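You operate a simulated robot arm through the tools that you are given. There is no shell and no other tool. Be economical: measure what you need, move in short steps, check, and stop when the job is done.

You run a simulated robot arm. Do the job below in one go: nothing can be reset, and whatever is moved stays where it is left.

Task
Fetch the corner guard from the top of the small-work bench and set it on the white tab tray.
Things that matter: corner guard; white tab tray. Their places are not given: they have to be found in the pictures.

The check looks at the end state, three seconds after you hand in, the way a careful person would. Anything else that was tipped, shoved, dropped, spilled or broken makes it a failure.

Robot
A 7-joint arm with a two-finger parallel gripper, fixed in place. Base frame: the origin is at the foot of the arm, x ahead of it, y to its left, z up. Readings come in mm, rad, newtons and seconds.
With the tool pointing down near the work surface it reaches from about 240 to 680 mm from the base axis. Its first joint turns from -1.152 to 1.152 rad. Payload 2.4 kg.
Tool frame: the origin (TCP) lies between the finger pads and is the grasp point; the fingertips stand 30 mm ahead of it; z points along the fingers, y is the line along which they close. The gripper opens to 94 mm. The fingers are 28 mm wide and 10 mm thick; the gripper's body (50 by 96 mm) begins 55 mm behind the TCP.
Orientation is that of the tool frame in the base frame, as a unit quaternion [x, y, z, w]. With the fingers straight down and closing along the base's y, the tool's x points along the base's -x, its y along +y and its z along -z.

Tools
- The arm moves only by the tool servo_tool. Its argument "steps" is a list of rows, each a list of 5 numbers: the shift along the tool's x, y, z in mm, then the turn about the tool's z in degrees, then the closure in counts, from 0 (fully open) to 255 (shut). In form: [[x, y, z, twist, gripper], ...]. A call has 1 to 8 rows; each row shifts and turns the commanded pose from where the row before left it, along the tool's axes as they then stand. Each row takes 0.2 s and may step no farther than 50 mm and 0.15 rad from the row before; otherwise, or with a gripper value out of range, the whole call is refused. Where a pose cannot be reached the arm comes as near as it can. A force on the tool above 40 N (or 10 N above the force at the start of the call, whichever is more), or a blocked arm, ends the call early, and 0.2 s more pass. The fingers move at their own pace (about 153 mm/s each) and stop on an object; they squeeze with about 43 N. The grip force told is the motor's: it shows also when the fingers shut on nothing. Time passes only in rows, and 0.2 s behind the last, so rows that do not move let the fingers close. It gives the time, the measured TCP pose, the force on the tool (base axes), the opening and the grip force at its end, in the units of the frame above (readings bear some noise), and new pictures: "views" is both (left out), scene, wrist or none.
- Cameras (640 x 400 px; columns grow to the right, rows downward): "scene" is fixed at [40.5, 485.5, 1431.2]; the picture's right is [-0.67, -0.74, 0.00], its down [-0.52, 0.46, -0.72] and it looks along [0.54, -0.48, -0.69] (base axes); focal length 344 px, centre (320, 200). "wrist" rides on the gripper at [-37, 0, -58] in the tool frame; the picture's right is [0.00, -1.00, 0.00], its down [0.97, 0.00, -0.24] and it looks along [0.24, 0.00, 0.97] (tool axes); focal length 218 px, centre (320, 200).
- locate(camera, pixels): for up to 12 pixels [column, row] of the newest picture of that camera ("zoom" is the newest enlarged one), the place [x, y, z] in the base frame of the surface seen there, good to about 2 mm. No time passes.
- close_up(camera, box): a new picture of the part [left, top, right, bottom] of that camera's present view, enlarged. No time passes.
- job_done(): hands the job in; it is judged then, once.

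Keep the steps short. Do not move on a guess: measure, check each grasp and each placing, and mend mistakes. In all there are 60 turns and 120 pictures (those below and enlarged ones count). Leave the gripper open and the arm clear of the work at the hand-in unless told otherwise, and finish with a single line.

The tools are called after ">>>" as name(argument=value, ...) on one line, values as JSON. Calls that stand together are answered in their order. servo_tool: Moves the arm, as the interface text tells. Its arguments: {"type":"object","properties":{"steps":{"type":"array"},"views":{"type":"string","enum":["both","scene","wrist","none"]}},"required":["steps"]} The other tools are called the same way: locate (camera, pixels) gives the place of the surface under pixels of a picture; close_up (camera, box) takes an enlarged picture of a part of a camera's view; job_done () hands the job in.

At the start:

```text
time: 0.0
eef_pos: [290.9, 218.2, 1115.0]
tcp_rot: [0.0, 1.0, 0.001, 0.0]
ft_force: [-0.1, -0.4, -0.4]
finger_gap: 93.9
gripper_force: 0.0
```

scene: 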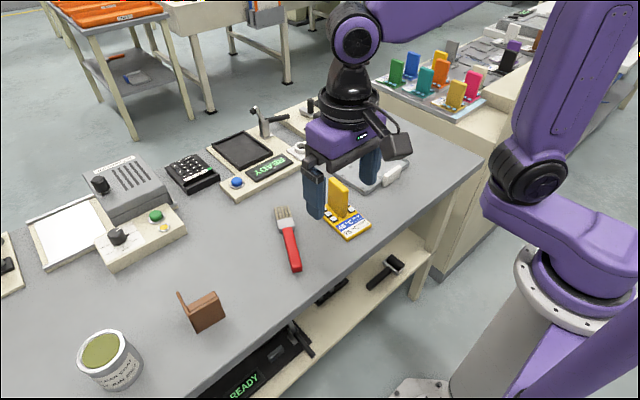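
wrist: 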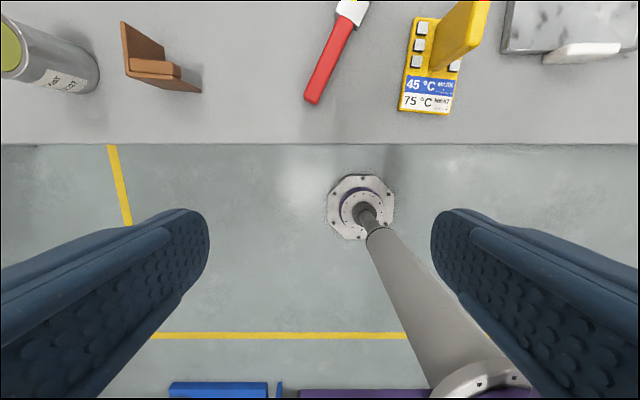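

I see a brown L-shaped piece near (203,310), which may be the corner guard. There are two possible trays, a white one at (68,232) and a grey one with a white tab near (385,175). I'll enlarge these areas.

>>> close_up(camera="scene", box=[130, 260, 290, 360])

>>> close_up(camera="scene", box=[280, 100, 440, 200])

>>> close_up(camera="scene", box=[0, 140, 208, 270])

>>> close_up(camera="wrist", box=[380, 0, 640, 160])

```text
4.00 times, centred on (210, 310) of scene
```

zoom: 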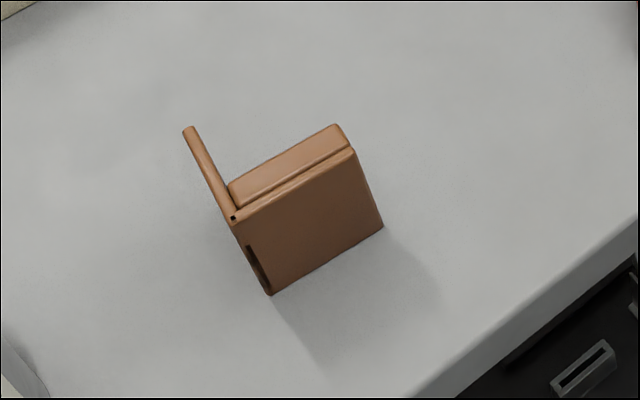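

```text
4.00 times, centred on (360, 150) of scene
```

zoom: 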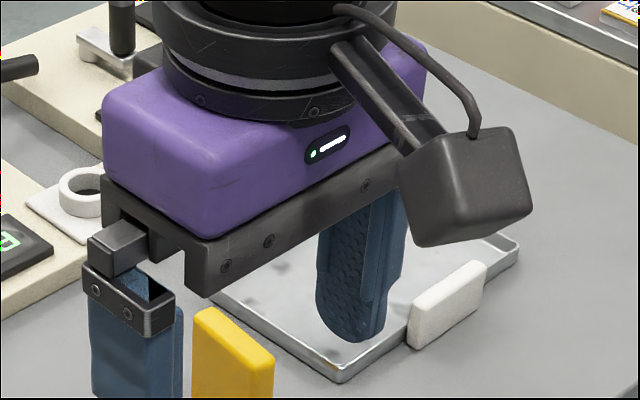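

```text
3.08 times, centred on (104, 205) of scene
```

zoom: 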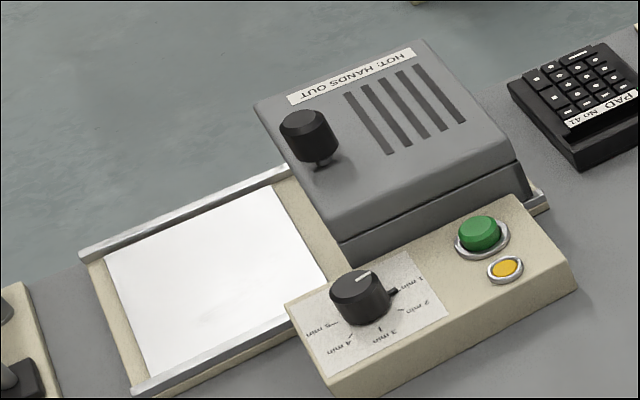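

```text
2.46 times, centred on (510, 80) of wrist
```

zoom: 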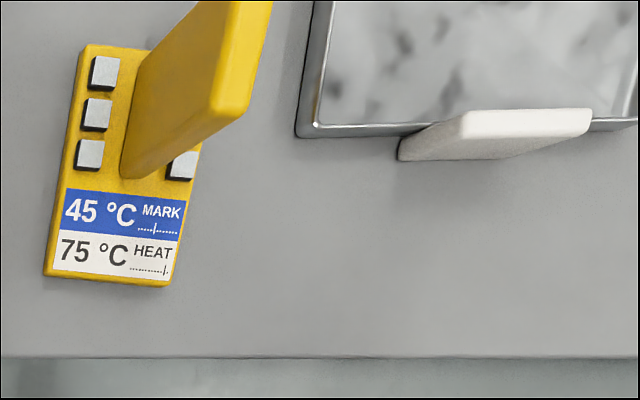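

The tray with the white tab is the grey metal one at (385,175). The brown angle piece is the corner guard. Next I'll measure the guard, the tray and the neighbouring objects.

>>> locate(camera="wrist", pixels=[[124, 24], [128, 75], [155, 65], [180, 68], [200, 91], [165, 83], [112, 45], [505, 48], [565, 25], [638, 46], [580, 50], [545, 58]])

>>> close_up(camera="wrist", box=[80, 0, 240, 100])

>>> locate(camera="scene", pixels=[[179, 293], [189, 314], [197, 333], [225, 316], [217, 298], [213, 293], [190, 305], [400, 172], [365, 193], [335, 172], [407, 160], [345, 185]])

```text
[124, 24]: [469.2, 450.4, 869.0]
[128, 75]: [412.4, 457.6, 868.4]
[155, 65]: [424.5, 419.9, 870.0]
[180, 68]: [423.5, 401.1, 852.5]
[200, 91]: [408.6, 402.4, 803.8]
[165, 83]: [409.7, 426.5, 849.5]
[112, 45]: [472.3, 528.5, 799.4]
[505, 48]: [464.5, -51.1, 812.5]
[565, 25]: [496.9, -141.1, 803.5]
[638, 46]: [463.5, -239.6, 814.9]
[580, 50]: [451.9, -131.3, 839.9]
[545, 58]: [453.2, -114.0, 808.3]
```

```text
4.00 times, centred on (160, 50) of wrist
```

zoom: 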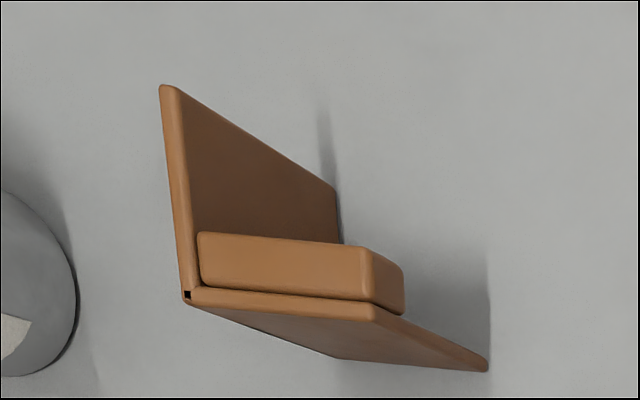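

```text
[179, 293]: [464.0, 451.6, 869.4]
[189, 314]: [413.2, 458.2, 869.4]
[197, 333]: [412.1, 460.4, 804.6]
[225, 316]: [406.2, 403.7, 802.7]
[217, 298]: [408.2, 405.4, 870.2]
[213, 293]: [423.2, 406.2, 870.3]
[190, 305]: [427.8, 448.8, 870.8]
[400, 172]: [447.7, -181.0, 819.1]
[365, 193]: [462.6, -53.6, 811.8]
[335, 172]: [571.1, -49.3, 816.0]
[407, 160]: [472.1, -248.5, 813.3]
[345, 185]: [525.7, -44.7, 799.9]
```

The guard stands on end about 70 mm tall. Its padded plate runs along y at x≈408–427, y≈404–460, and its thin plate runs along x at y≈452–460, turned about -6.5°. The tray floor is at about z=803. I'll check the paint can's height and the obstacles, and move above the guard, staying high.

>>> locate(camera="scene", pixels=[[100, 350], [125, 338], [80, 366], [142, 370], [338, 185], [292, 265], [284, 212], [263, 108]])

>>> servo_tool(steps=[[-21.2, 35.3, 19.2, 0, 0], [-21.2, 35.3, 19.2, 0, 0], [-21.2, 35.3, 19.2, 0, 0], [-21.2, 35.3, 19.2, 0, 0], [-21.2, 35.3, 19.2, 0, 0], [-21.2, 35.3, 19.2, 0, 0]], views="scene")

```text
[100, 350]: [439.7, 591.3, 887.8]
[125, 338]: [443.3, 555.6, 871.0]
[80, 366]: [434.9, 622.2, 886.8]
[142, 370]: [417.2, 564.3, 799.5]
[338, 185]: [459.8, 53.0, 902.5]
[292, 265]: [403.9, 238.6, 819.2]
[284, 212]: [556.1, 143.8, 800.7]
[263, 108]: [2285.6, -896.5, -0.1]
```

```text
time: 1.4
eef_pos: [418.2, 428.7, 999.6]
tcp_rot: [0.001, 1.0, 0.0, 0.0]
ft_force: [-0.2, -0.2, 0.0]
finger_gap: 94.0
gripper_force: 0.1
```

scene: 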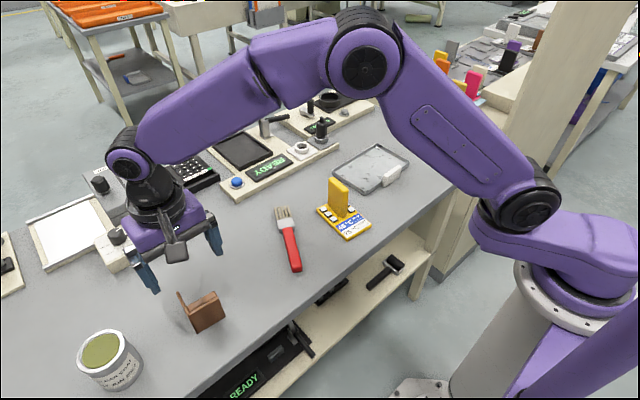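

The can is at y>545 and 888 mm high, so it's clear. The tray is now fully visible. I'll twist -83.5° in place in two calls and measure the tray.

>>> locate(camera="scene", pixels=[[333, 170], [363, 194], [377, 146], [409, 160], [350, 172], [365, 165], [385, 158], [372, 180], [394, 178]])

>>> close_up(camera="scene", box=[310, 125, 438, 205])

>>> servo_tool(steps=[[0, 0, 0, -8.35, 0], [0, 0, 0, -8.35, 0], [0, 0, 0, -8.35, 0], [0, 0, 0, -8.35, 0], [0, 0, 0, -8.35, 0]], views="none")

>>> servo_tool(steps=[[0, 0, 0, -8.35, 0], [0, 0, 0, -8.35, 0], [0, 0, 0, -8.35, 0], [0, 0, 0, -8.35, 0], [0, 0, 0, -8.35, 0]])

```text
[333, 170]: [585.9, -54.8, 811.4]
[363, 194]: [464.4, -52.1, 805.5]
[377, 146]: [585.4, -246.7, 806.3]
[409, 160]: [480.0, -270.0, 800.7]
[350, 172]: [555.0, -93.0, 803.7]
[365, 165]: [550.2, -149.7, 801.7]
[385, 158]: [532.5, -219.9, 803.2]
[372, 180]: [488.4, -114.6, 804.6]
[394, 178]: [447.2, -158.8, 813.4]
```

```text
5.00 times, centred on (374, 165) of scene
```

zoom: 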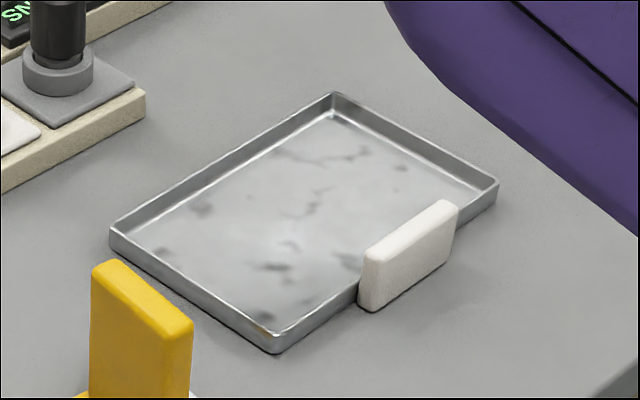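

```text
time: 2.6
eef_pos: [419.1, 429.1, 998.9]
tcp_rot: [-0.357, 0.934, 0.0, 0.001]
ft_force: [0.6, 1.0, -0.4]
finger_gap: 94.0
gripper_force: 0.0
```

```text
time: 3.8
eef_pos: [416.9, 430.0, 998.6]
tcp_rot: [-0.667, 0.745, 0.0, 0.0]
ft_force: [0.3, 0.5, -0.4]
finger_gap: 94.0
gripper_force: 0.1
```

scene: 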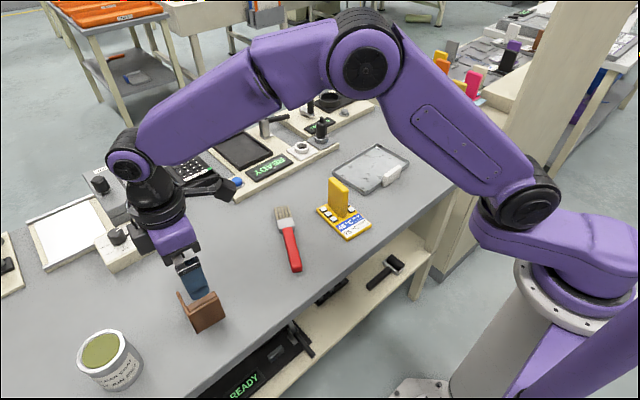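
wrist: 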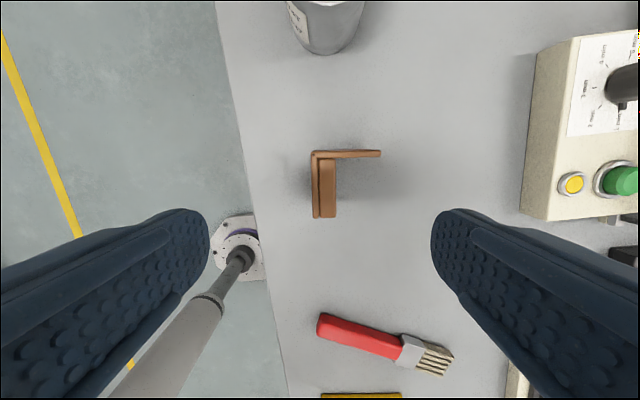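

The twist is done and the guard at (325,185) looks square to the fingers. I'll measure its top exactly.

>>> close_up(camera="wrist", box=[280, 130, 408, 230])

>>> locate(camera="wrist", pixels=[[315, 160], [316, 214], [333, 164], [333, 212], [325, 188], [378, 153], [340, 156], [324, 200]])

```text
4.00 times, centred on (344, 180) of wrist
```

zoom: 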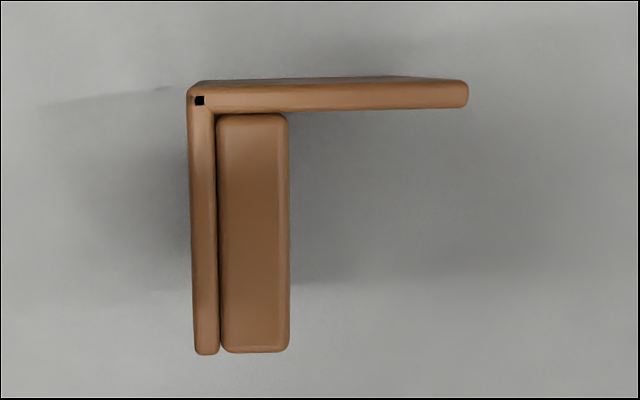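

```text
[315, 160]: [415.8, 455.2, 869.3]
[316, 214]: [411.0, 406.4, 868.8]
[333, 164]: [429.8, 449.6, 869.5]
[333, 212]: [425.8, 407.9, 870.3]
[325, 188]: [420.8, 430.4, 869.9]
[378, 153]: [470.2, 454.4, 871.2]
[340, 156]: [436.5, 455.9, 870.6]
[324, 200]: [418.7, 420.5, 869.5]
```

The angle matches within 1°. The padded plate's centre is near (420,430) with its top at 870. I'll centre on it and go down to TCP z≈840, fingers open.

>>> servo_tool(steps=[[2, -3, 0, 0, 0], [0, 0, 40, 0, 0], [0, 0, 40, 0, 0], [0, 0, 20, 0, 0]])

```text
time: 4.8
eef_pos: [420.9, 427.6, 898.6]
tcp_rot: [-0.666, 0.746, 0.0, 0.0]
ft_force: [0.1, -0.1, -0.6]
finger_gap: 94.1
gripper_force: 0.1
```

scene: 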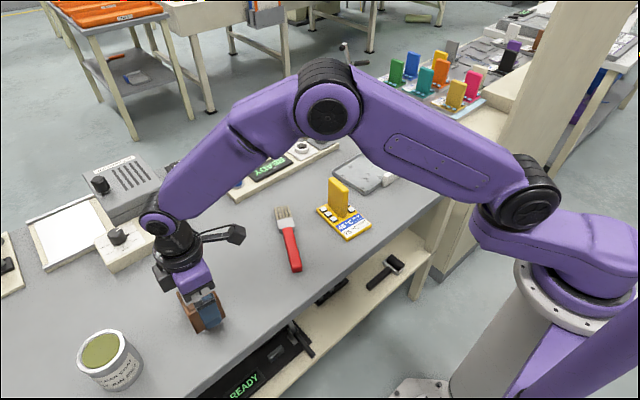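
wrist: 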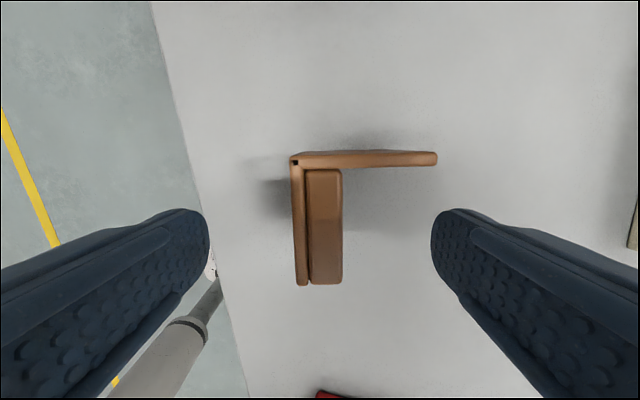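

Centred: the plate and pad at columns 293–343 sit midway between the fingers, and the thin plate is clear above them. Going down 58 mm more.

>>> servo_tool(steps=[[0, 0, 30, 0, 0], [0, 0, 28, 0, 0]])

```text
time: 5.4
eef_pos: [421.7, 426.4, 841.1]
tcp_rot: [-0.666, 0.746, 0.0, 0.0]
ft_force: [-0.3, -0.1, -0.4]
finger_gap: 94.1
gripper_force: 0.0
```

scene: 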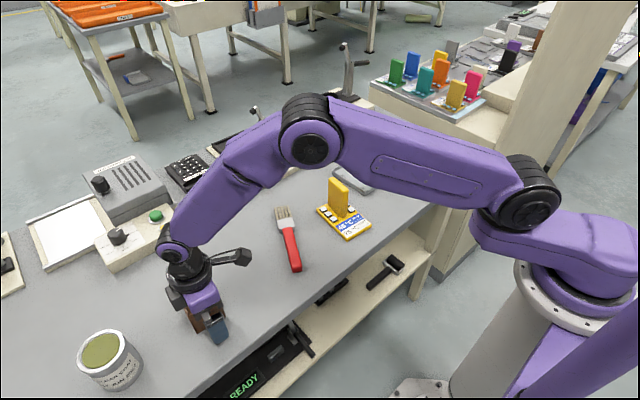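
wrist: 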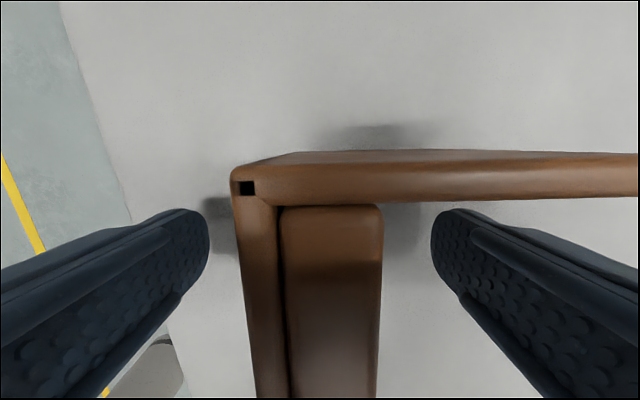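

The fingers straddle the pad without touching anything. Closing.

>>> servo_tool(steps=[[0, 0, 0, 0, 150], [0, 0, 0, 0, 255], [0, 0, 0, 0, 255], [0, 0, 0, 0, 255]])

```text
time: 6.4
eef_pos: [421.4, 427.9, 839.5]
tcp_rot: [-0.666, 0.746, 0.0, 0.0]
ft_force: [-0.9, 0.1, -0.2]
finger_gap: 25.3
gripper_force: 42.8
```

scene: 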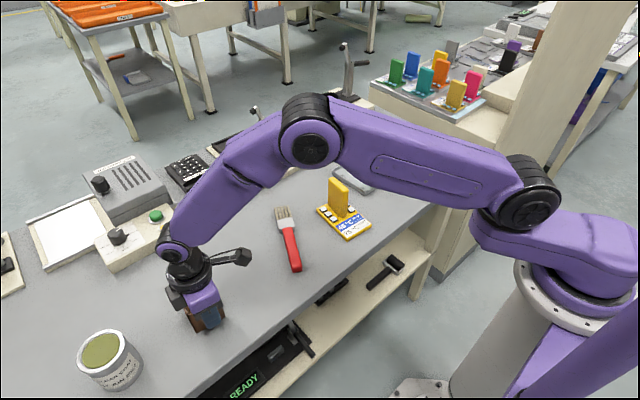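
wrist: 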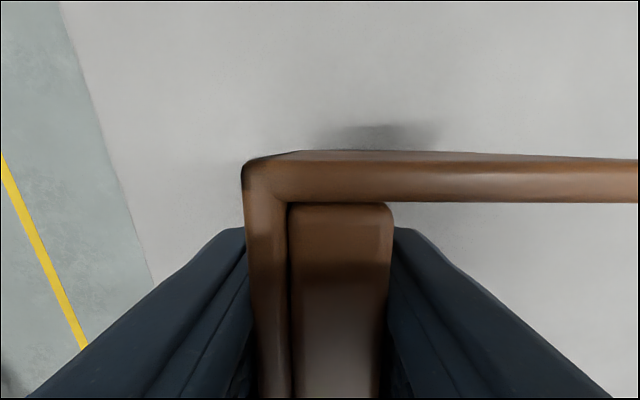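

The grip is firm, with a 25.3 mm gap and 42.8 N. I'll lift in stages.

>>> servo_tool(steps=[[0, 0, -15, 0, 255], [0, 0, -25, 0, 255], [0, 0, -40, 0, 255], [0, 0, -40, 0, 255], [0, 0, -40, 0, 255]])

```text
time: 7.6
eef_pos: [421.0, 427.5, 1001.7]
tcp_rot: [-0.666, 0.746, -0.001, 0.0]
ft_force: [-0.1, 0.6, 1.2]
finger_gap: 20.8
gripper_force: 43.2
```

scene: 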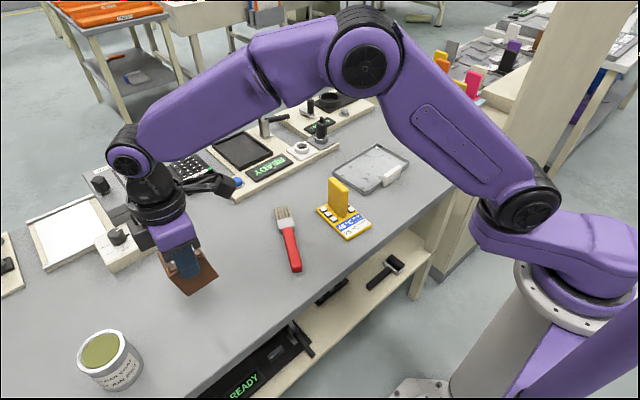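
wrist: 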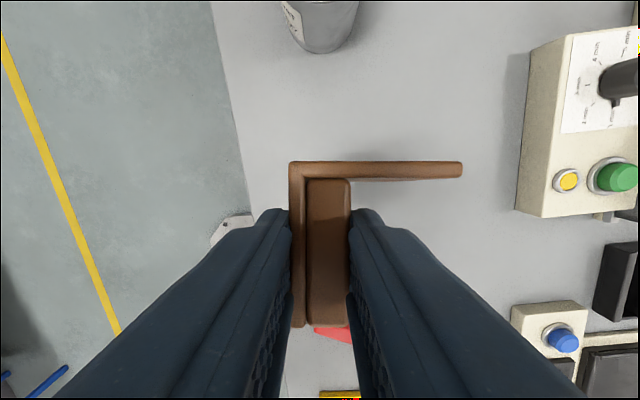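

The guard now looks smaller in the wrist view, so it slid down in the grip, and the gap shrank to 20.8. I'll measure how far before moving.

>>> locate(camera="wrist", pixels=[[298, 200], [297, 310], [325, 200], [455, 170], [400, 170], [330, 310]])

>>> close_up(camera="scene", box=[110, 200, 270, 300])

```text
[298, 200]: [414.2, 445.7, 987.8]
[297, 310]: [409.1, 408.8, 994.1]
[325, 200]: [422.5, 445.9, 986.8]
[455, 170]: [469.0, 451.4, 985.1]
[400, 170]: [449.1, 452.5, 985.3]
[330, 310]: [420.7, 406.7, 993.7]
```

```text
4.00 times, centred on (190, 250) of scene
```

zoom: 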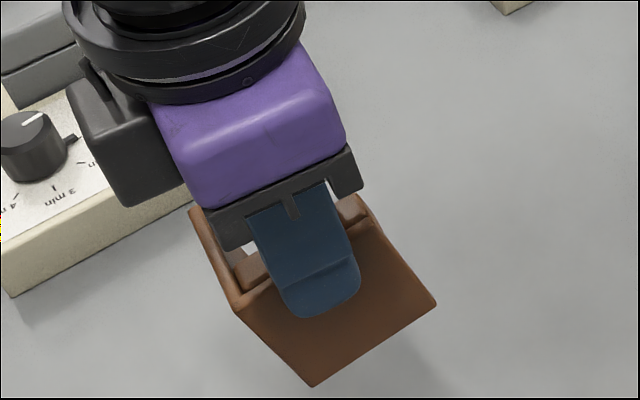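

The guard's top is now about 12 mm below the TCP. It slid about 42 mm and tilts about 9°, and the pad seems to taper. I won't carry it like this. I'll lower it gently back to its spot and regrip.

>>> servo_tool(steps=[[0, 0, 10, 0, 255], [0, 0, 20, 0, 255], [0, 0, 20, 0, 255], [0, 0, 20, 0, 255], [0, 0, 15, 0, 255], [0, 0, 8, 0, 255]])

>>> locate(camera="wrist", pixels=[[298, 200], [297, 310], [325, 200], [440, 170], [400, 170], [330, 310]])

>>> close_up(camera="scene", box=[130, 240, 290, 340])

```text
time: 9.0
eef_pos: [421.6, 428.3, 907.0]
tcp_rot: [-0.666, 0.746, 0.0, 0.0]
ft_force: [0.0, 0.3, -0.3]
finger_gap: 20.5
gripper_force: 42.5
```

scene: 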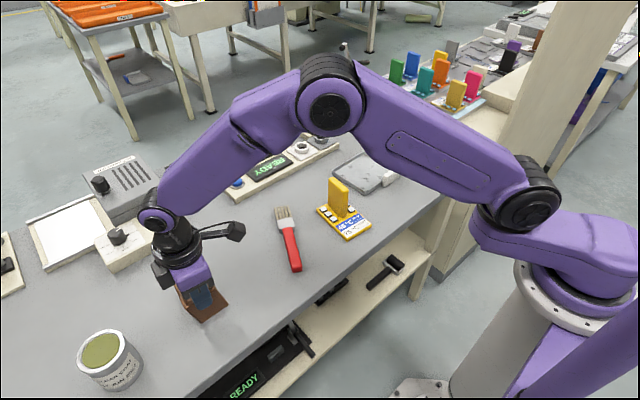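
wrist: 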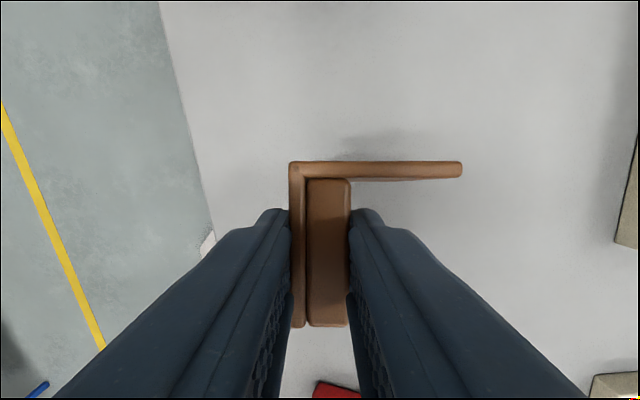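

```text
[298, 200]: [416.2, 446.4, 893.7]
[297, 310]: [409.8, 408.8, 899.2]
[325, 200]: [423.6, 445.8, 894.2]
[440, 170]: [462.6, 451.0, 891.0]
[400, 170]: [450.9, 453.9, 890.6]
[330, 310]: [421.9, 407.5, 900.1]
```

```text
4.00 times, centred on (210, 290) of scene
```

zoom: 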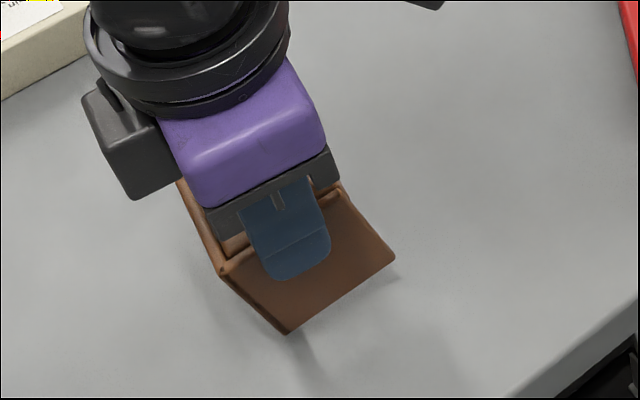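

The hold is stable now: same view, gap 20.5, top 14 mm below the TCP. Its lowest edge is about 20 mm above the bench. I'll lower slowly and watch the force.

>>> servo_tool(steps=[[0, 0, 10, 0, 255], [0, 0, 5, 0, 255], [0, 0, 3, 0, 255], [0, 0, 2, 0, 255], [0, 0, 2, 0, 255]])

>>> close_up(camera="scene", box=[150, 260, 278, 340])

```text
time: 10.2
eef_pos: [421.1, 426.5, 886.9]
tcp_rot: [-0.666, 0.746, 0.0, 0.0]
ft_force: [-0.6, -0.7, -1.0]
finger_gap: 20.9
gripper_force: 42.9
```

scene: 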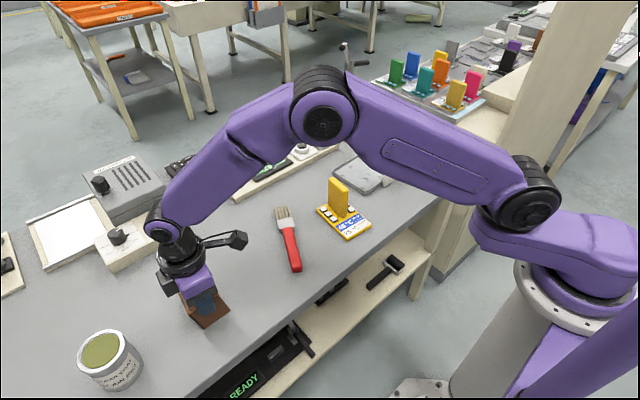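
wrist: 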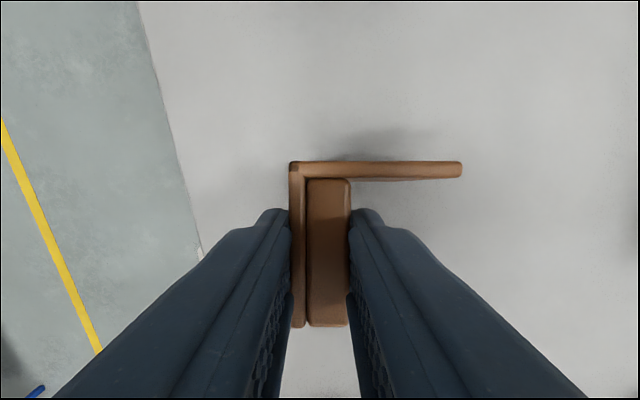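

```text
5.00 times, centred on (214, 300) of scene
```

zoom: 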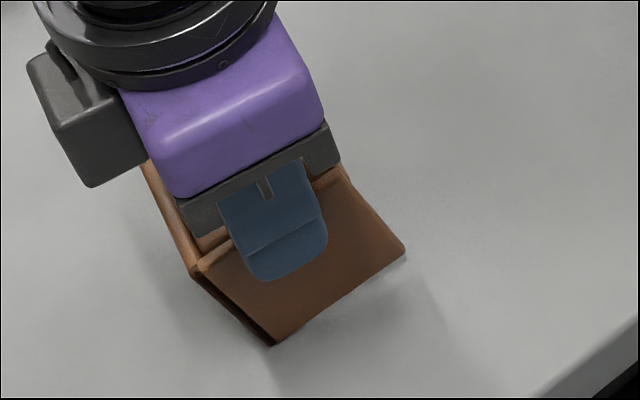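

Not touching yet, or only just. I'll keep lowering in 2 mm steps.

>>> servo_tool(steps=[[0, 0, 2, 0, 255], [0, 0, 2, 0, 255], [0, 0, 2, 0, 255]], views="wrist")

>>> locate(camera="wrist", pixels=[[298, 200], [297, 310], [325, 200], [440, 170], [400, 170], [330, 310]])

```text
time: 11.0
eef_pos: [422.3, 428.6, 884.5]
tcp_rot: [-0.666, 0.746, -0.001, 0.002]
ft_force: [-0.5, 0.5, 5.1]
finger_gap: 20.8
gripper_force: 43.0
stopped in row 3: the force on the tool passed its limit (the readings are from after the stop); the commanded pose is now the measured one
```

wrist: 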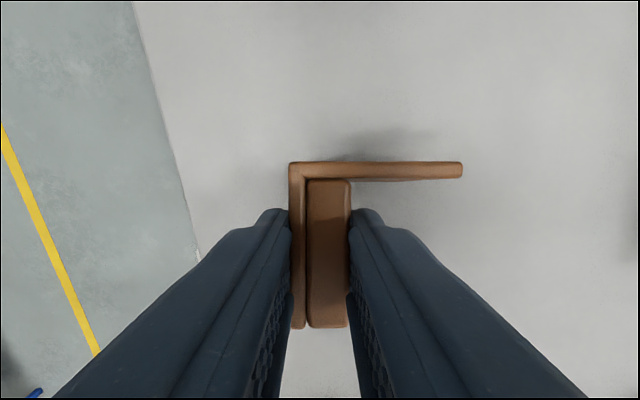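

```text
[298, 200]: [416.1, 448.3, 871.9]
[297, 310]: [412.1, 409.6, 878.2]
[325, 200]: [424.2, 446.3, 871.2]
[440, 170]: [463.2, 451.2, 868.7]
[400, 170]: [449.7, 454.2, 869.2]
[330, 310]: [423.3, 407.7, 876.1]
```

The bench stopped it at over 40 N and the guard didn't slip, so the grip near the top edge is sound. The slip came from the lower, thicker zone. I'll open a little so the guard settles upright.

>>> servo_tool(steps=[[0, 0, -1, 0, 190], [0, 0, 0, 0, 150], [0, 0, 0, 0, 110], [0, 0, 0, 0, 110]])

>>> locate(camera="wrist", pixels=[[298, 200], [297, 310], [325, 200], [440, 170], [400, 170], [330, 310]])

>>> close_up(camera="scene", box=[150, 260, 278, 340])

```text
time: 12.0
eef_pos: [422.0, 429.3, 886.2]
tcp_rot: [-0.666, 0.746, 0.001, 0.001]
ft_force: [-0.2, -0.5, -0.8]
finger_gap: 53.5
gripper_force: 0.0
```

scene: 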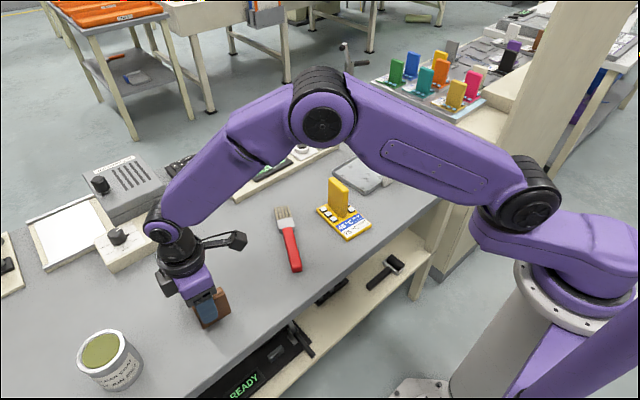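
wrist: 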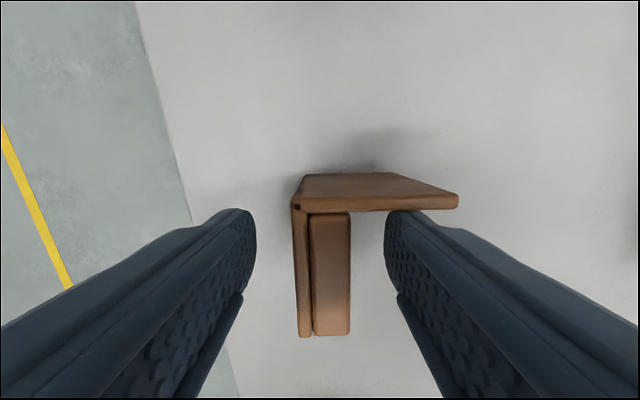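

```text
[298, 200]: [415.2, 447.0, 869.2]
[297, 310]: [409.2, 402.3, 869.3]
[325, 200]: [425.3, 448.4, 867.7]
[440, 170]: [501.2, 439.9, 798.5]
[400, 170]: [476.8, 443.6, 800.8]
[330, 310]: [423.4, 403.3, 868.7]
```

```text
5.00 times, centred on (214, 300) of scene
```

zoom: 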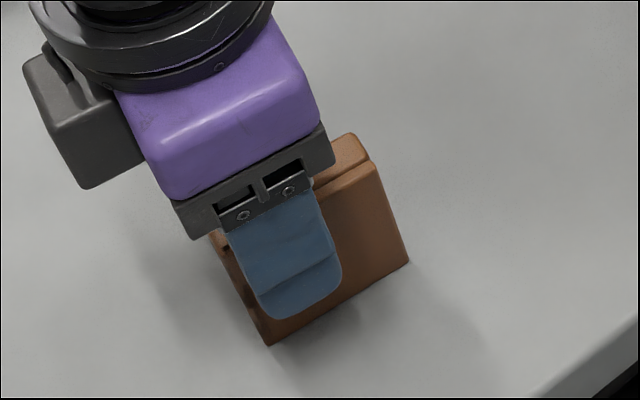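

It's standing upright again, a few mm closer to -y. I'll measure the new position.

>>> locate(camera="wrist", pixels=[[299, 215], [304, 332], [348, 218], [347, 330], [330, 275], [370, 205], [450, 203], [345, 185], [400, 185]])

>>> close_up(camera="wrist", box=[230, 150, 486, 350])

```text
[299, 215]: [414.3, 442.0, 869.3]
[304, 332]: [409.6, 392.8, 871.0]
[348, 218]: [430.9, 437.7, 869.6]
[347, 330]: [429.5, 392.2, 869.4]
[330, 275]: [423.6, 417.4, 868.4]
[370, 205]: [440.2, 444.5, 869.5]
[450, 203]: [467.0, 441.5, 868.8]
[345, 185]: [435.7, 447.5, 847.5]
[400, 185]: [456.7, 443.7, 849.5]
```

```text
2.00 times, centred on (358, 250) of wrist
```

zoom: 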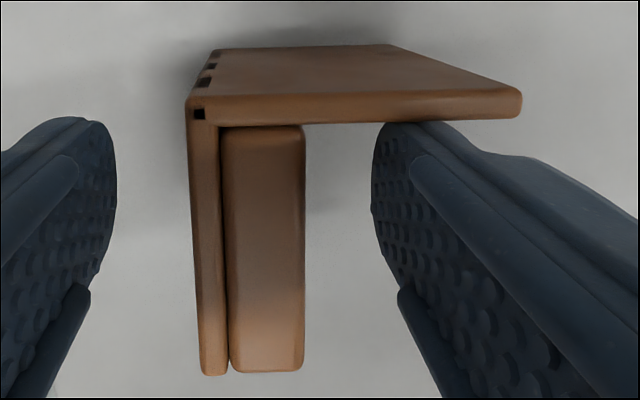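

The thin plate's inner face is at y≈440 and the pad's centre is near (421,418). I'll shift about 9 mm toward -y, lower to TCP z≈868 so the fingers overlap the upper 32 mm, and close.

>>> servo_tool(steps=[[9, 0, 0, 0, 110], [0, 1, 9, 0, 110], [0, 0, 9, 0, 110], [0, 0, 0, 0, 180], [0, 0, 0, 0, 255], [0, 0, 0, 0, 255], [0, 0, 0, 0, 255]])

```text
time: 13.6
eef_pos: [419.5, 419.4, 867.5]
tcp_rot: [-0.665, 0.747, 0.0, 0.001]
ft_force: [-0.4, -0.3, 0.5]
finger_gap: 25.4
gripper_force: 43.2
```

scene: 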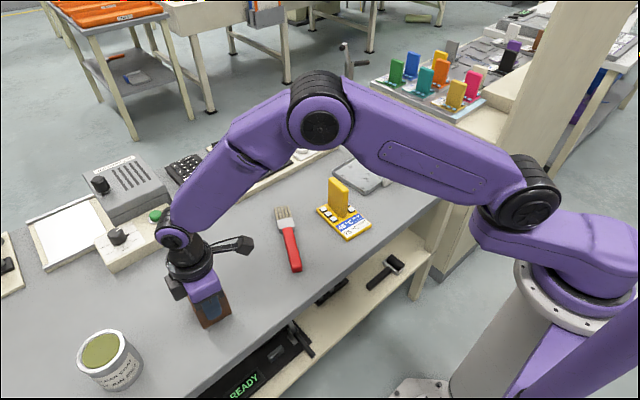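
wrist: 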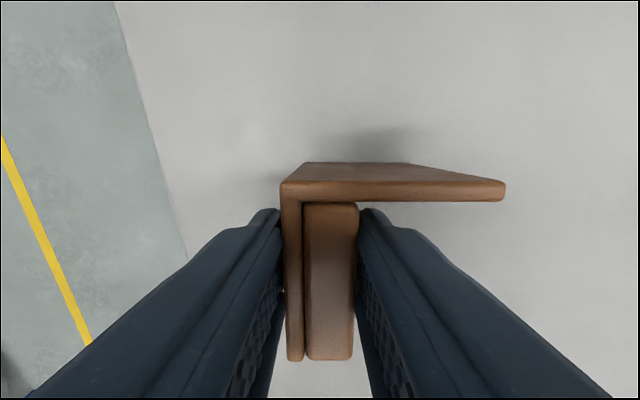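

The gap is 25.4 again, with the pad fully between the fingers. I'll test with a very slow 12 mm lift and check for slip.

>>> servo_tool(steps=[[0, 0, -2, 0, 255], [0, 0, -3, 0, 255], [0, 0, -3, 0, 255], [0, 0, -4, 0, 255]])

>>> locate(camera="wrist", pixels=[[294, 215], [294, 350], [340, 215], [470, 190], [400, 190], [330, 345]])

>>> close_up(camera="scene", box=[150, 260, 278, 340])

```text
time: 14.6
eef_pos: [418.0, 418.8, 878.5]
tcp_rot: [-0.666, 0.746, 0.0, 0.001]
ft_force: [0.0, 0.2, -1.1]
finger_gap: 25.2
gripper_force: 43.3
```

scene: 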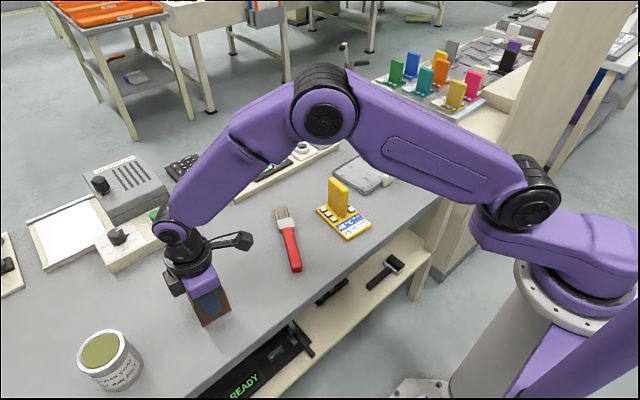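
wrist: 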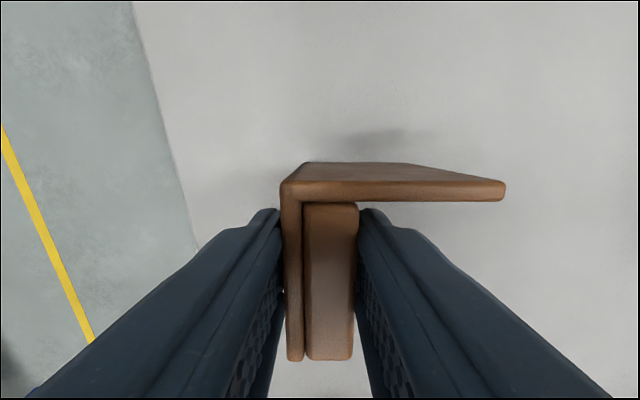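

```text
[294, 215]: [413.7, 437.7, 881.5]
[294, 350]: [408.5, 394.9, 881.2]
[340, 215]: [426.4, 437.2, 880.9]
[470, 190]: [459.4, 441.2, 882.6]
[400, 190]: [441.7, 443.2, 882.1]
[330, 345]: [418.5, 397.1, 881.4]
```

```text
5.00 times, centred on (214, 300) of scene
```

zoom: 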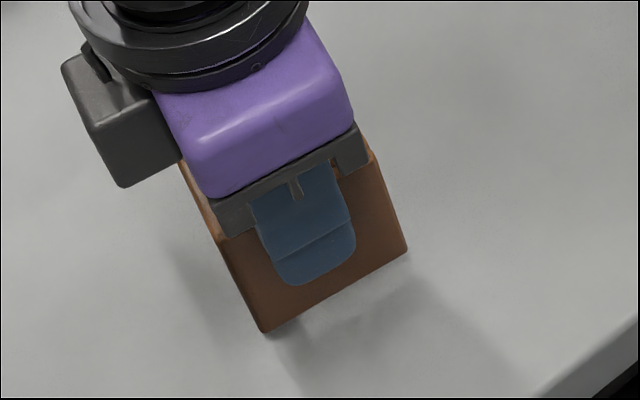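

No slip: the top is level at 881.5, it rose with the tool, and the view is unchanged. Continuing up slowly.

>>> servo_tool(steps=[[0, 0, -6, 0, 255], [0, 0, -8, 0, 255], [0, 0, -10, 0, 255], [0, 0, -12, 0, 255], [0, 0, -12, 0, 255], [0, 0, -10, 0, 255], [0, 0, -6, 0, 255], [0, 0, 0, 0, 255]], views="wrist")

```text
time: 16.4
eef_pos: [419.9, 418.9, 942.3]
tcp_rot: [-0.666, 0.746, 0.0, 0.001]
ft_force: [0.2, -0.6, -0.7]
finger_gap: 25.1
gripper_force: 43.2
```

wrist: 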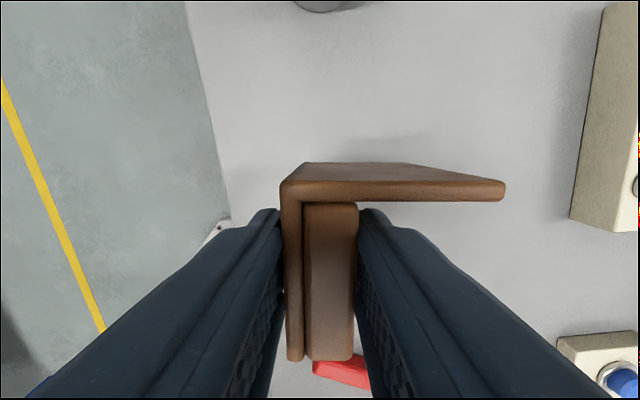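

The view is unchanged and the gap is steady. I'll go up another 80 mm with gentle ramps.

>>> servo_tool(steps=[[0, 0, -6, 0, 255], [0, 0, -10, 0, 255], [0, 0, -14, 0, 255], [0, 0, -16, 0, 255], [0, 0, -14, 0, 255], [0, 0, -12, 0, 255], [0, 0, -8, 0, 255]], views="wrist")

```text
time: 18.0
eef_pos: [417.9, 419.3, 1022.8]
tcp_rot: [-0.665, 0.747, -0.001, 0.001]
ft_force: [-0.2, 0.3, -1.1]
finger_gap: 25.6
gripper_force: 42.8
```

wrist: 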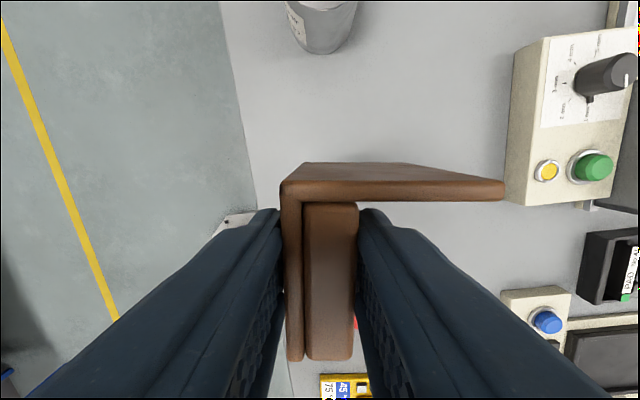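

Secure. The target is TCP (508,-150), which centres the guard in the tray. I'll travel level at z≈1022 with moderate steps.

>>> servo_tool(steps=[[9.6, -2.7, 0, 0, 255], [19.3, -5.4, 0, 0, 255], [28.9, -8.1, 0, 0, 255], [28.9, -8.1, 0, 0, 255], [28.9, -8.1, 0, 0, 255], [28.9, -8.1, 0, 0, 255], [28.9, -8.1, 0, 0, 255], [19.3, -5.4, 0, 0, 255]])

```text
time: 19.8
eef_pos: [452.2, 222.2, 1022.1]
tcp_rot: [-0.665, 0.746, 0.0, 0.002]
ft_force: [-0.4, -0.4, -0.4]
finger_gap: 25.3
gripper_force: 43.3
```

scene: 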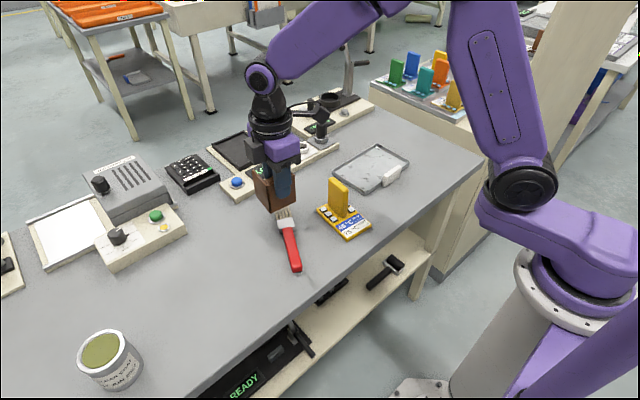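
wrist: 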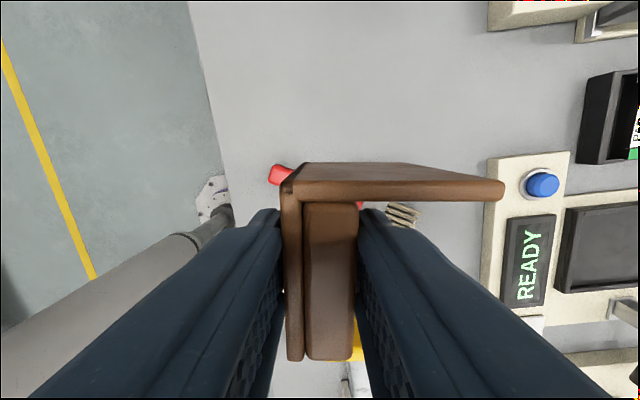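

Steady. Continuing: 363 mm along tool x and -98 along tool y remain.

>>> servo_tool(steps=[[15, -4, 0, 0, 255], [25, -6.8, 0, 0, 255], [30, -8.1, 0, 0, 255], [30, -8.1, 0, 0, 255], [30, -8.1, 0, 0, 255], [30, -8.1, 0, 0, 255], [30, -8.1, 0, 0, 255], [20, -5.4, 0, 0, 255]], views="wrist")

>>> servo_tool(steps=[[15, -4, 0, 0, 255], [25, -6.8, 0, 0, 255], [30, -8.1, 0, 0, 255], [30, -8.1, 0, 0, 255], [25, -6.8, 0, 0, 255], [18, -4.9, 0, 0, 255], [10, -2.7, 0, 0, 255], [0, 0, 0, 0, 255]])

```text
time: 21.6
eef_pos: [483.1, 6.4, 1021.0]
tcp_rot: [-0.666, 0.746, 0.0, 0.002]
ft_force: [-0.4, 0.4, -1.1]
finger_gap: 25.6
gripper_force: 43.1
```

wrist: 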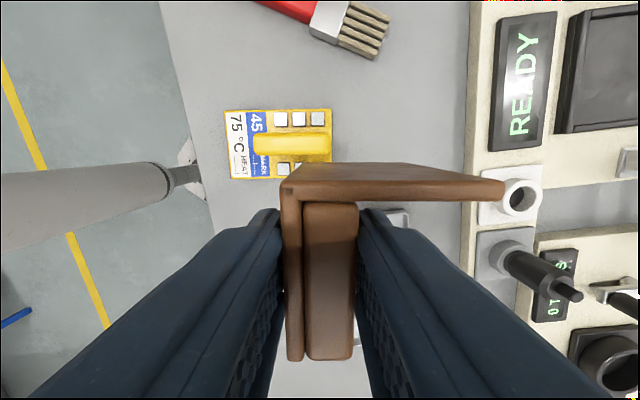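

```text
time: 23.4
eef_pos: [506.8, -150.3, 1021.1]
tcp_rot: [-0.666, 0.746, -0.001, 0.002]
ft_force: [-0.1, -0.9, -0.7]
finger_gap: 25.2
gripper_force: 42.7
```

scene: 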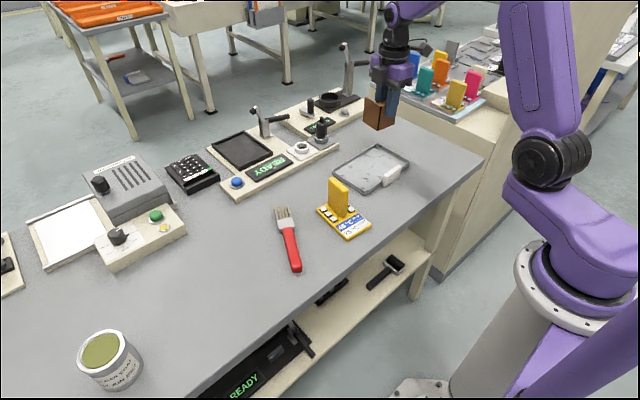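
wrist: 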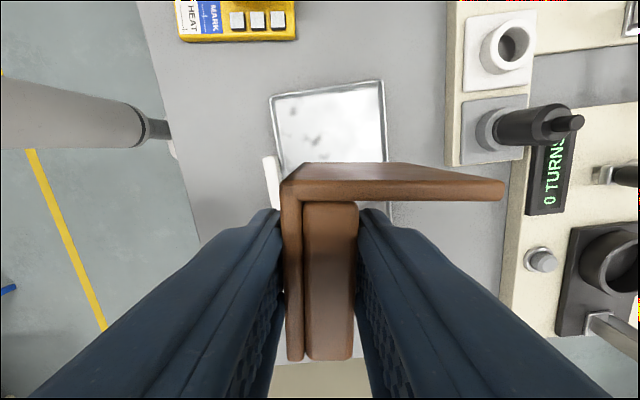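

Above the tray. I'll verify the tray edges from here.

>>> locate(camera="wrist", pixels=[[271, 98], [381, 82], [386, 150], [280, 145], [330, 130], [269, 180], [381, 130], [389, 210]])

>>> locate(camera="scene", pixels=[[332, 171], [364, 193], [376, 144], [408, 161], [384, 185], [400, 168], [376, 150], [398, 164]])

>>> close_up(camera="scene", box=[310, 80, 470, 200])

```text
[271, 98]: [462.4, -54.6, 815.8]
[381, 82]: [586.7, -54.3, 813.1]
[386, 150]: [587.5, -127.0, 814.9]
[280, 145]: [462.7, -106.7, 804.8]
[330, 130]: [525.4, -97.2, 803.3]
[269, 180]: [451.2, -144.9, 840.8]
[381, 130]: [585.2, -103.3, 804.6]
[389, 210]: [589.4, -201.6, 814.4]
```

```text
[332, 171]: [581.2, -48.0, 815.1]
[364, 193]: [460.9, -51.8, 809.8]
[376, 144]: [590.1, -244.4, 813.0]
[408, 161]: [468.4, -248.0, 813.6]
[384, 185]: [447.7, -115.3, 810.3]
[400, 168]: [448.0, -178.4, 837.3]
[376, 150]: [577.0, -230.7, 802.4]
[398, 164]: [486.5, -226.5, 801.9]
```

```text
3.33 times, centred on (390, 140) of scene
```

zoom: 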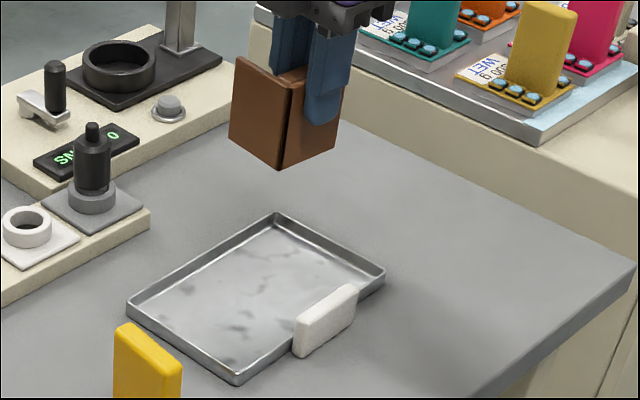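

The tray spans x 462–588, y -52 to -246, floor ≈803, and the guard will land at its centre. Contact is expected at TCP z≈870. I'll lower to about 880 first.

>>> servo_tool(steps=[[0, 0, 10, 0, 255], [0, 0, 20, 0, 255], [0, 0, 25, 0, 255], [0, 0, 30, 0, 255], [0, 0, 25, 0, 255], [0, 0, 18, 0, 255], [0, 0, 8, 0, 255], [0, 0, 3, 0, 255]])

>>> close_up(camera="scene", box=[310, 90, 470, 210])

```text
time: 25.2
eef_pos: [507.4, -150.5, 882.2]
tcp_rot: [-0.665, 0.747, 0.0, 0.002]
ft_force: [-0.1, -1.0, 0.3]
finger_gap: 25.6
gripper_force: 43.0
```

scene: 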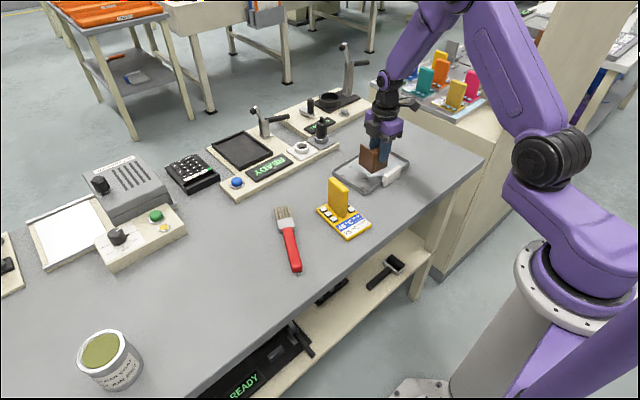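
wrist: 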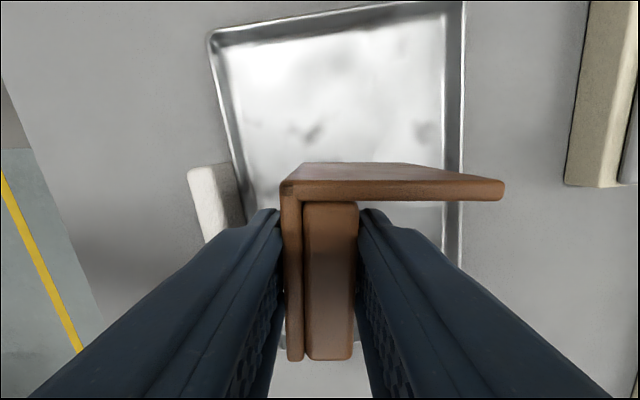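

```text
3.33 times, centred on (390, 150) of scene
```

zoom: 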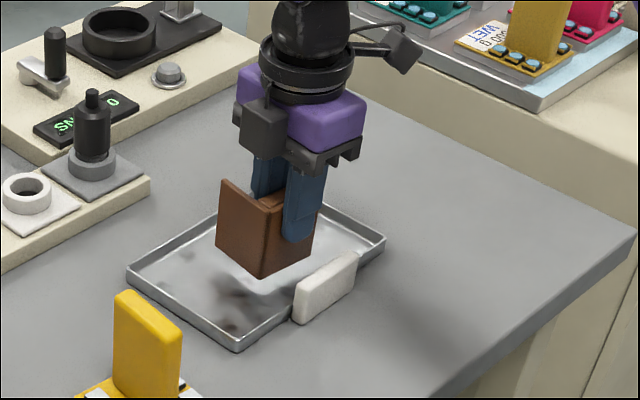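

The guard is inside the rims and clear of the tab. I'll make small steps to contact.

>>> servo_tool(steps=[[0, 0, 4, 0, 255], [0, 0, 3, 0, 255], [0, 0, 2, 0, 255], [0, 0, 1, 0, 255], [0, 0, 1, 0, 255]], views="scene")

>>> close_up(camera="scene", box=[310, 90, 470, 210])

```text
time: 26.4
eef_pos: [507.9, -150.3, 872.2]
tcp_rot: [-0.666, 0.746, 0.0, 0.001]
ft_force: [-0.1, 0.2, -0.4]
finger_gap: 25.2
gripper_force: 43.1
```

scene: 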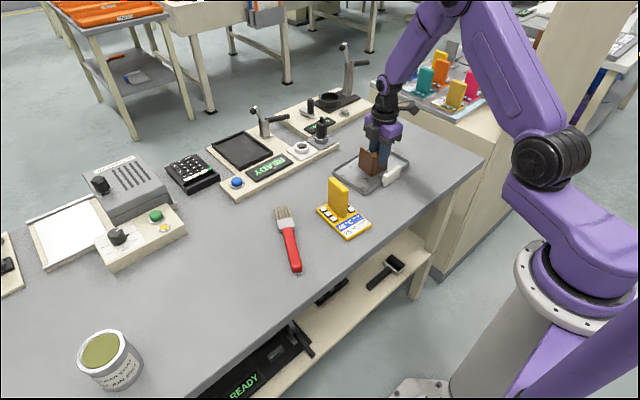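

```text
3.33 times, centred on (390, 150) of scene
```

zoom: 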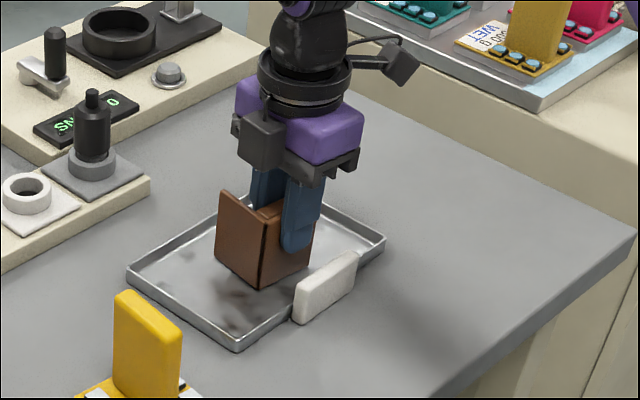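

No contact force yet. I'll continue in 1 mm steps.

>>> servo_tool(steps=[[0, 0, 1, 0, 255], [0, 0, 1, 0, 255], [0, 0, 0, 0, 255]], views="none")

```text
time: 27.2
eef_pos: [508.5, -150.3, 871.6]
tcp_rot: [-0.666, 0.746, -0.002, 0.002]
ft_force: [-6.6, 1.9, 30.0]
finger_gap: 25.3
gripper_force: 43.1
```

Contact: 30 N upward. I'll ease up 0.8 mm and open gently to a gap of about 50 mm.

>>> servo_tool(steps=[[0, 0, -0.8, 0, 255], [0, 0, 0, 0, 180], [0, 0, 0, 0, 150], [0, 0, 0, 0, 120], [0, 0, 0, 0, 120]])

>>> close_up(camera="scene", box=[310, 90, 470, 210])

```text
time: 28.4
eef_pos: [507.0, -151.8, 871.2]
tcp_rot: [-0.666, 0.746, 0.0, 0.001]
ft_force: [-0.3, 0.4, -0.2]
finger_gap: 49.7
gripper_force: 0.0
```

scene: 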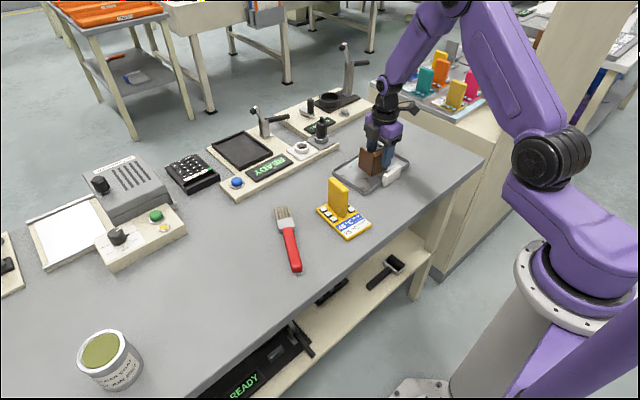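
wrist: 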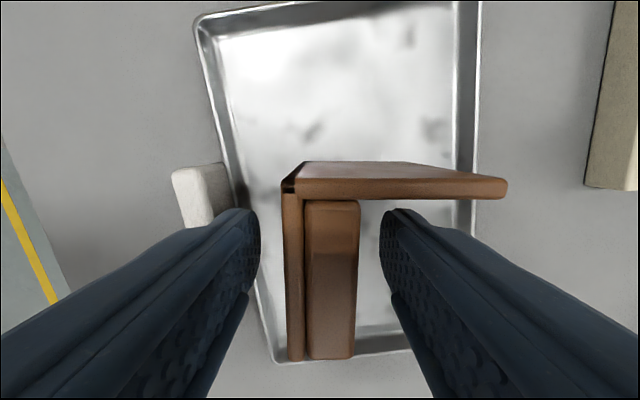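

```text
3.33 times, centred on (390, 150) of scene
```

zoom: 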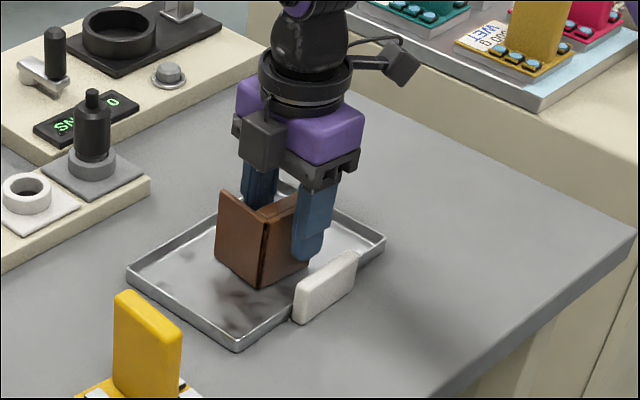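

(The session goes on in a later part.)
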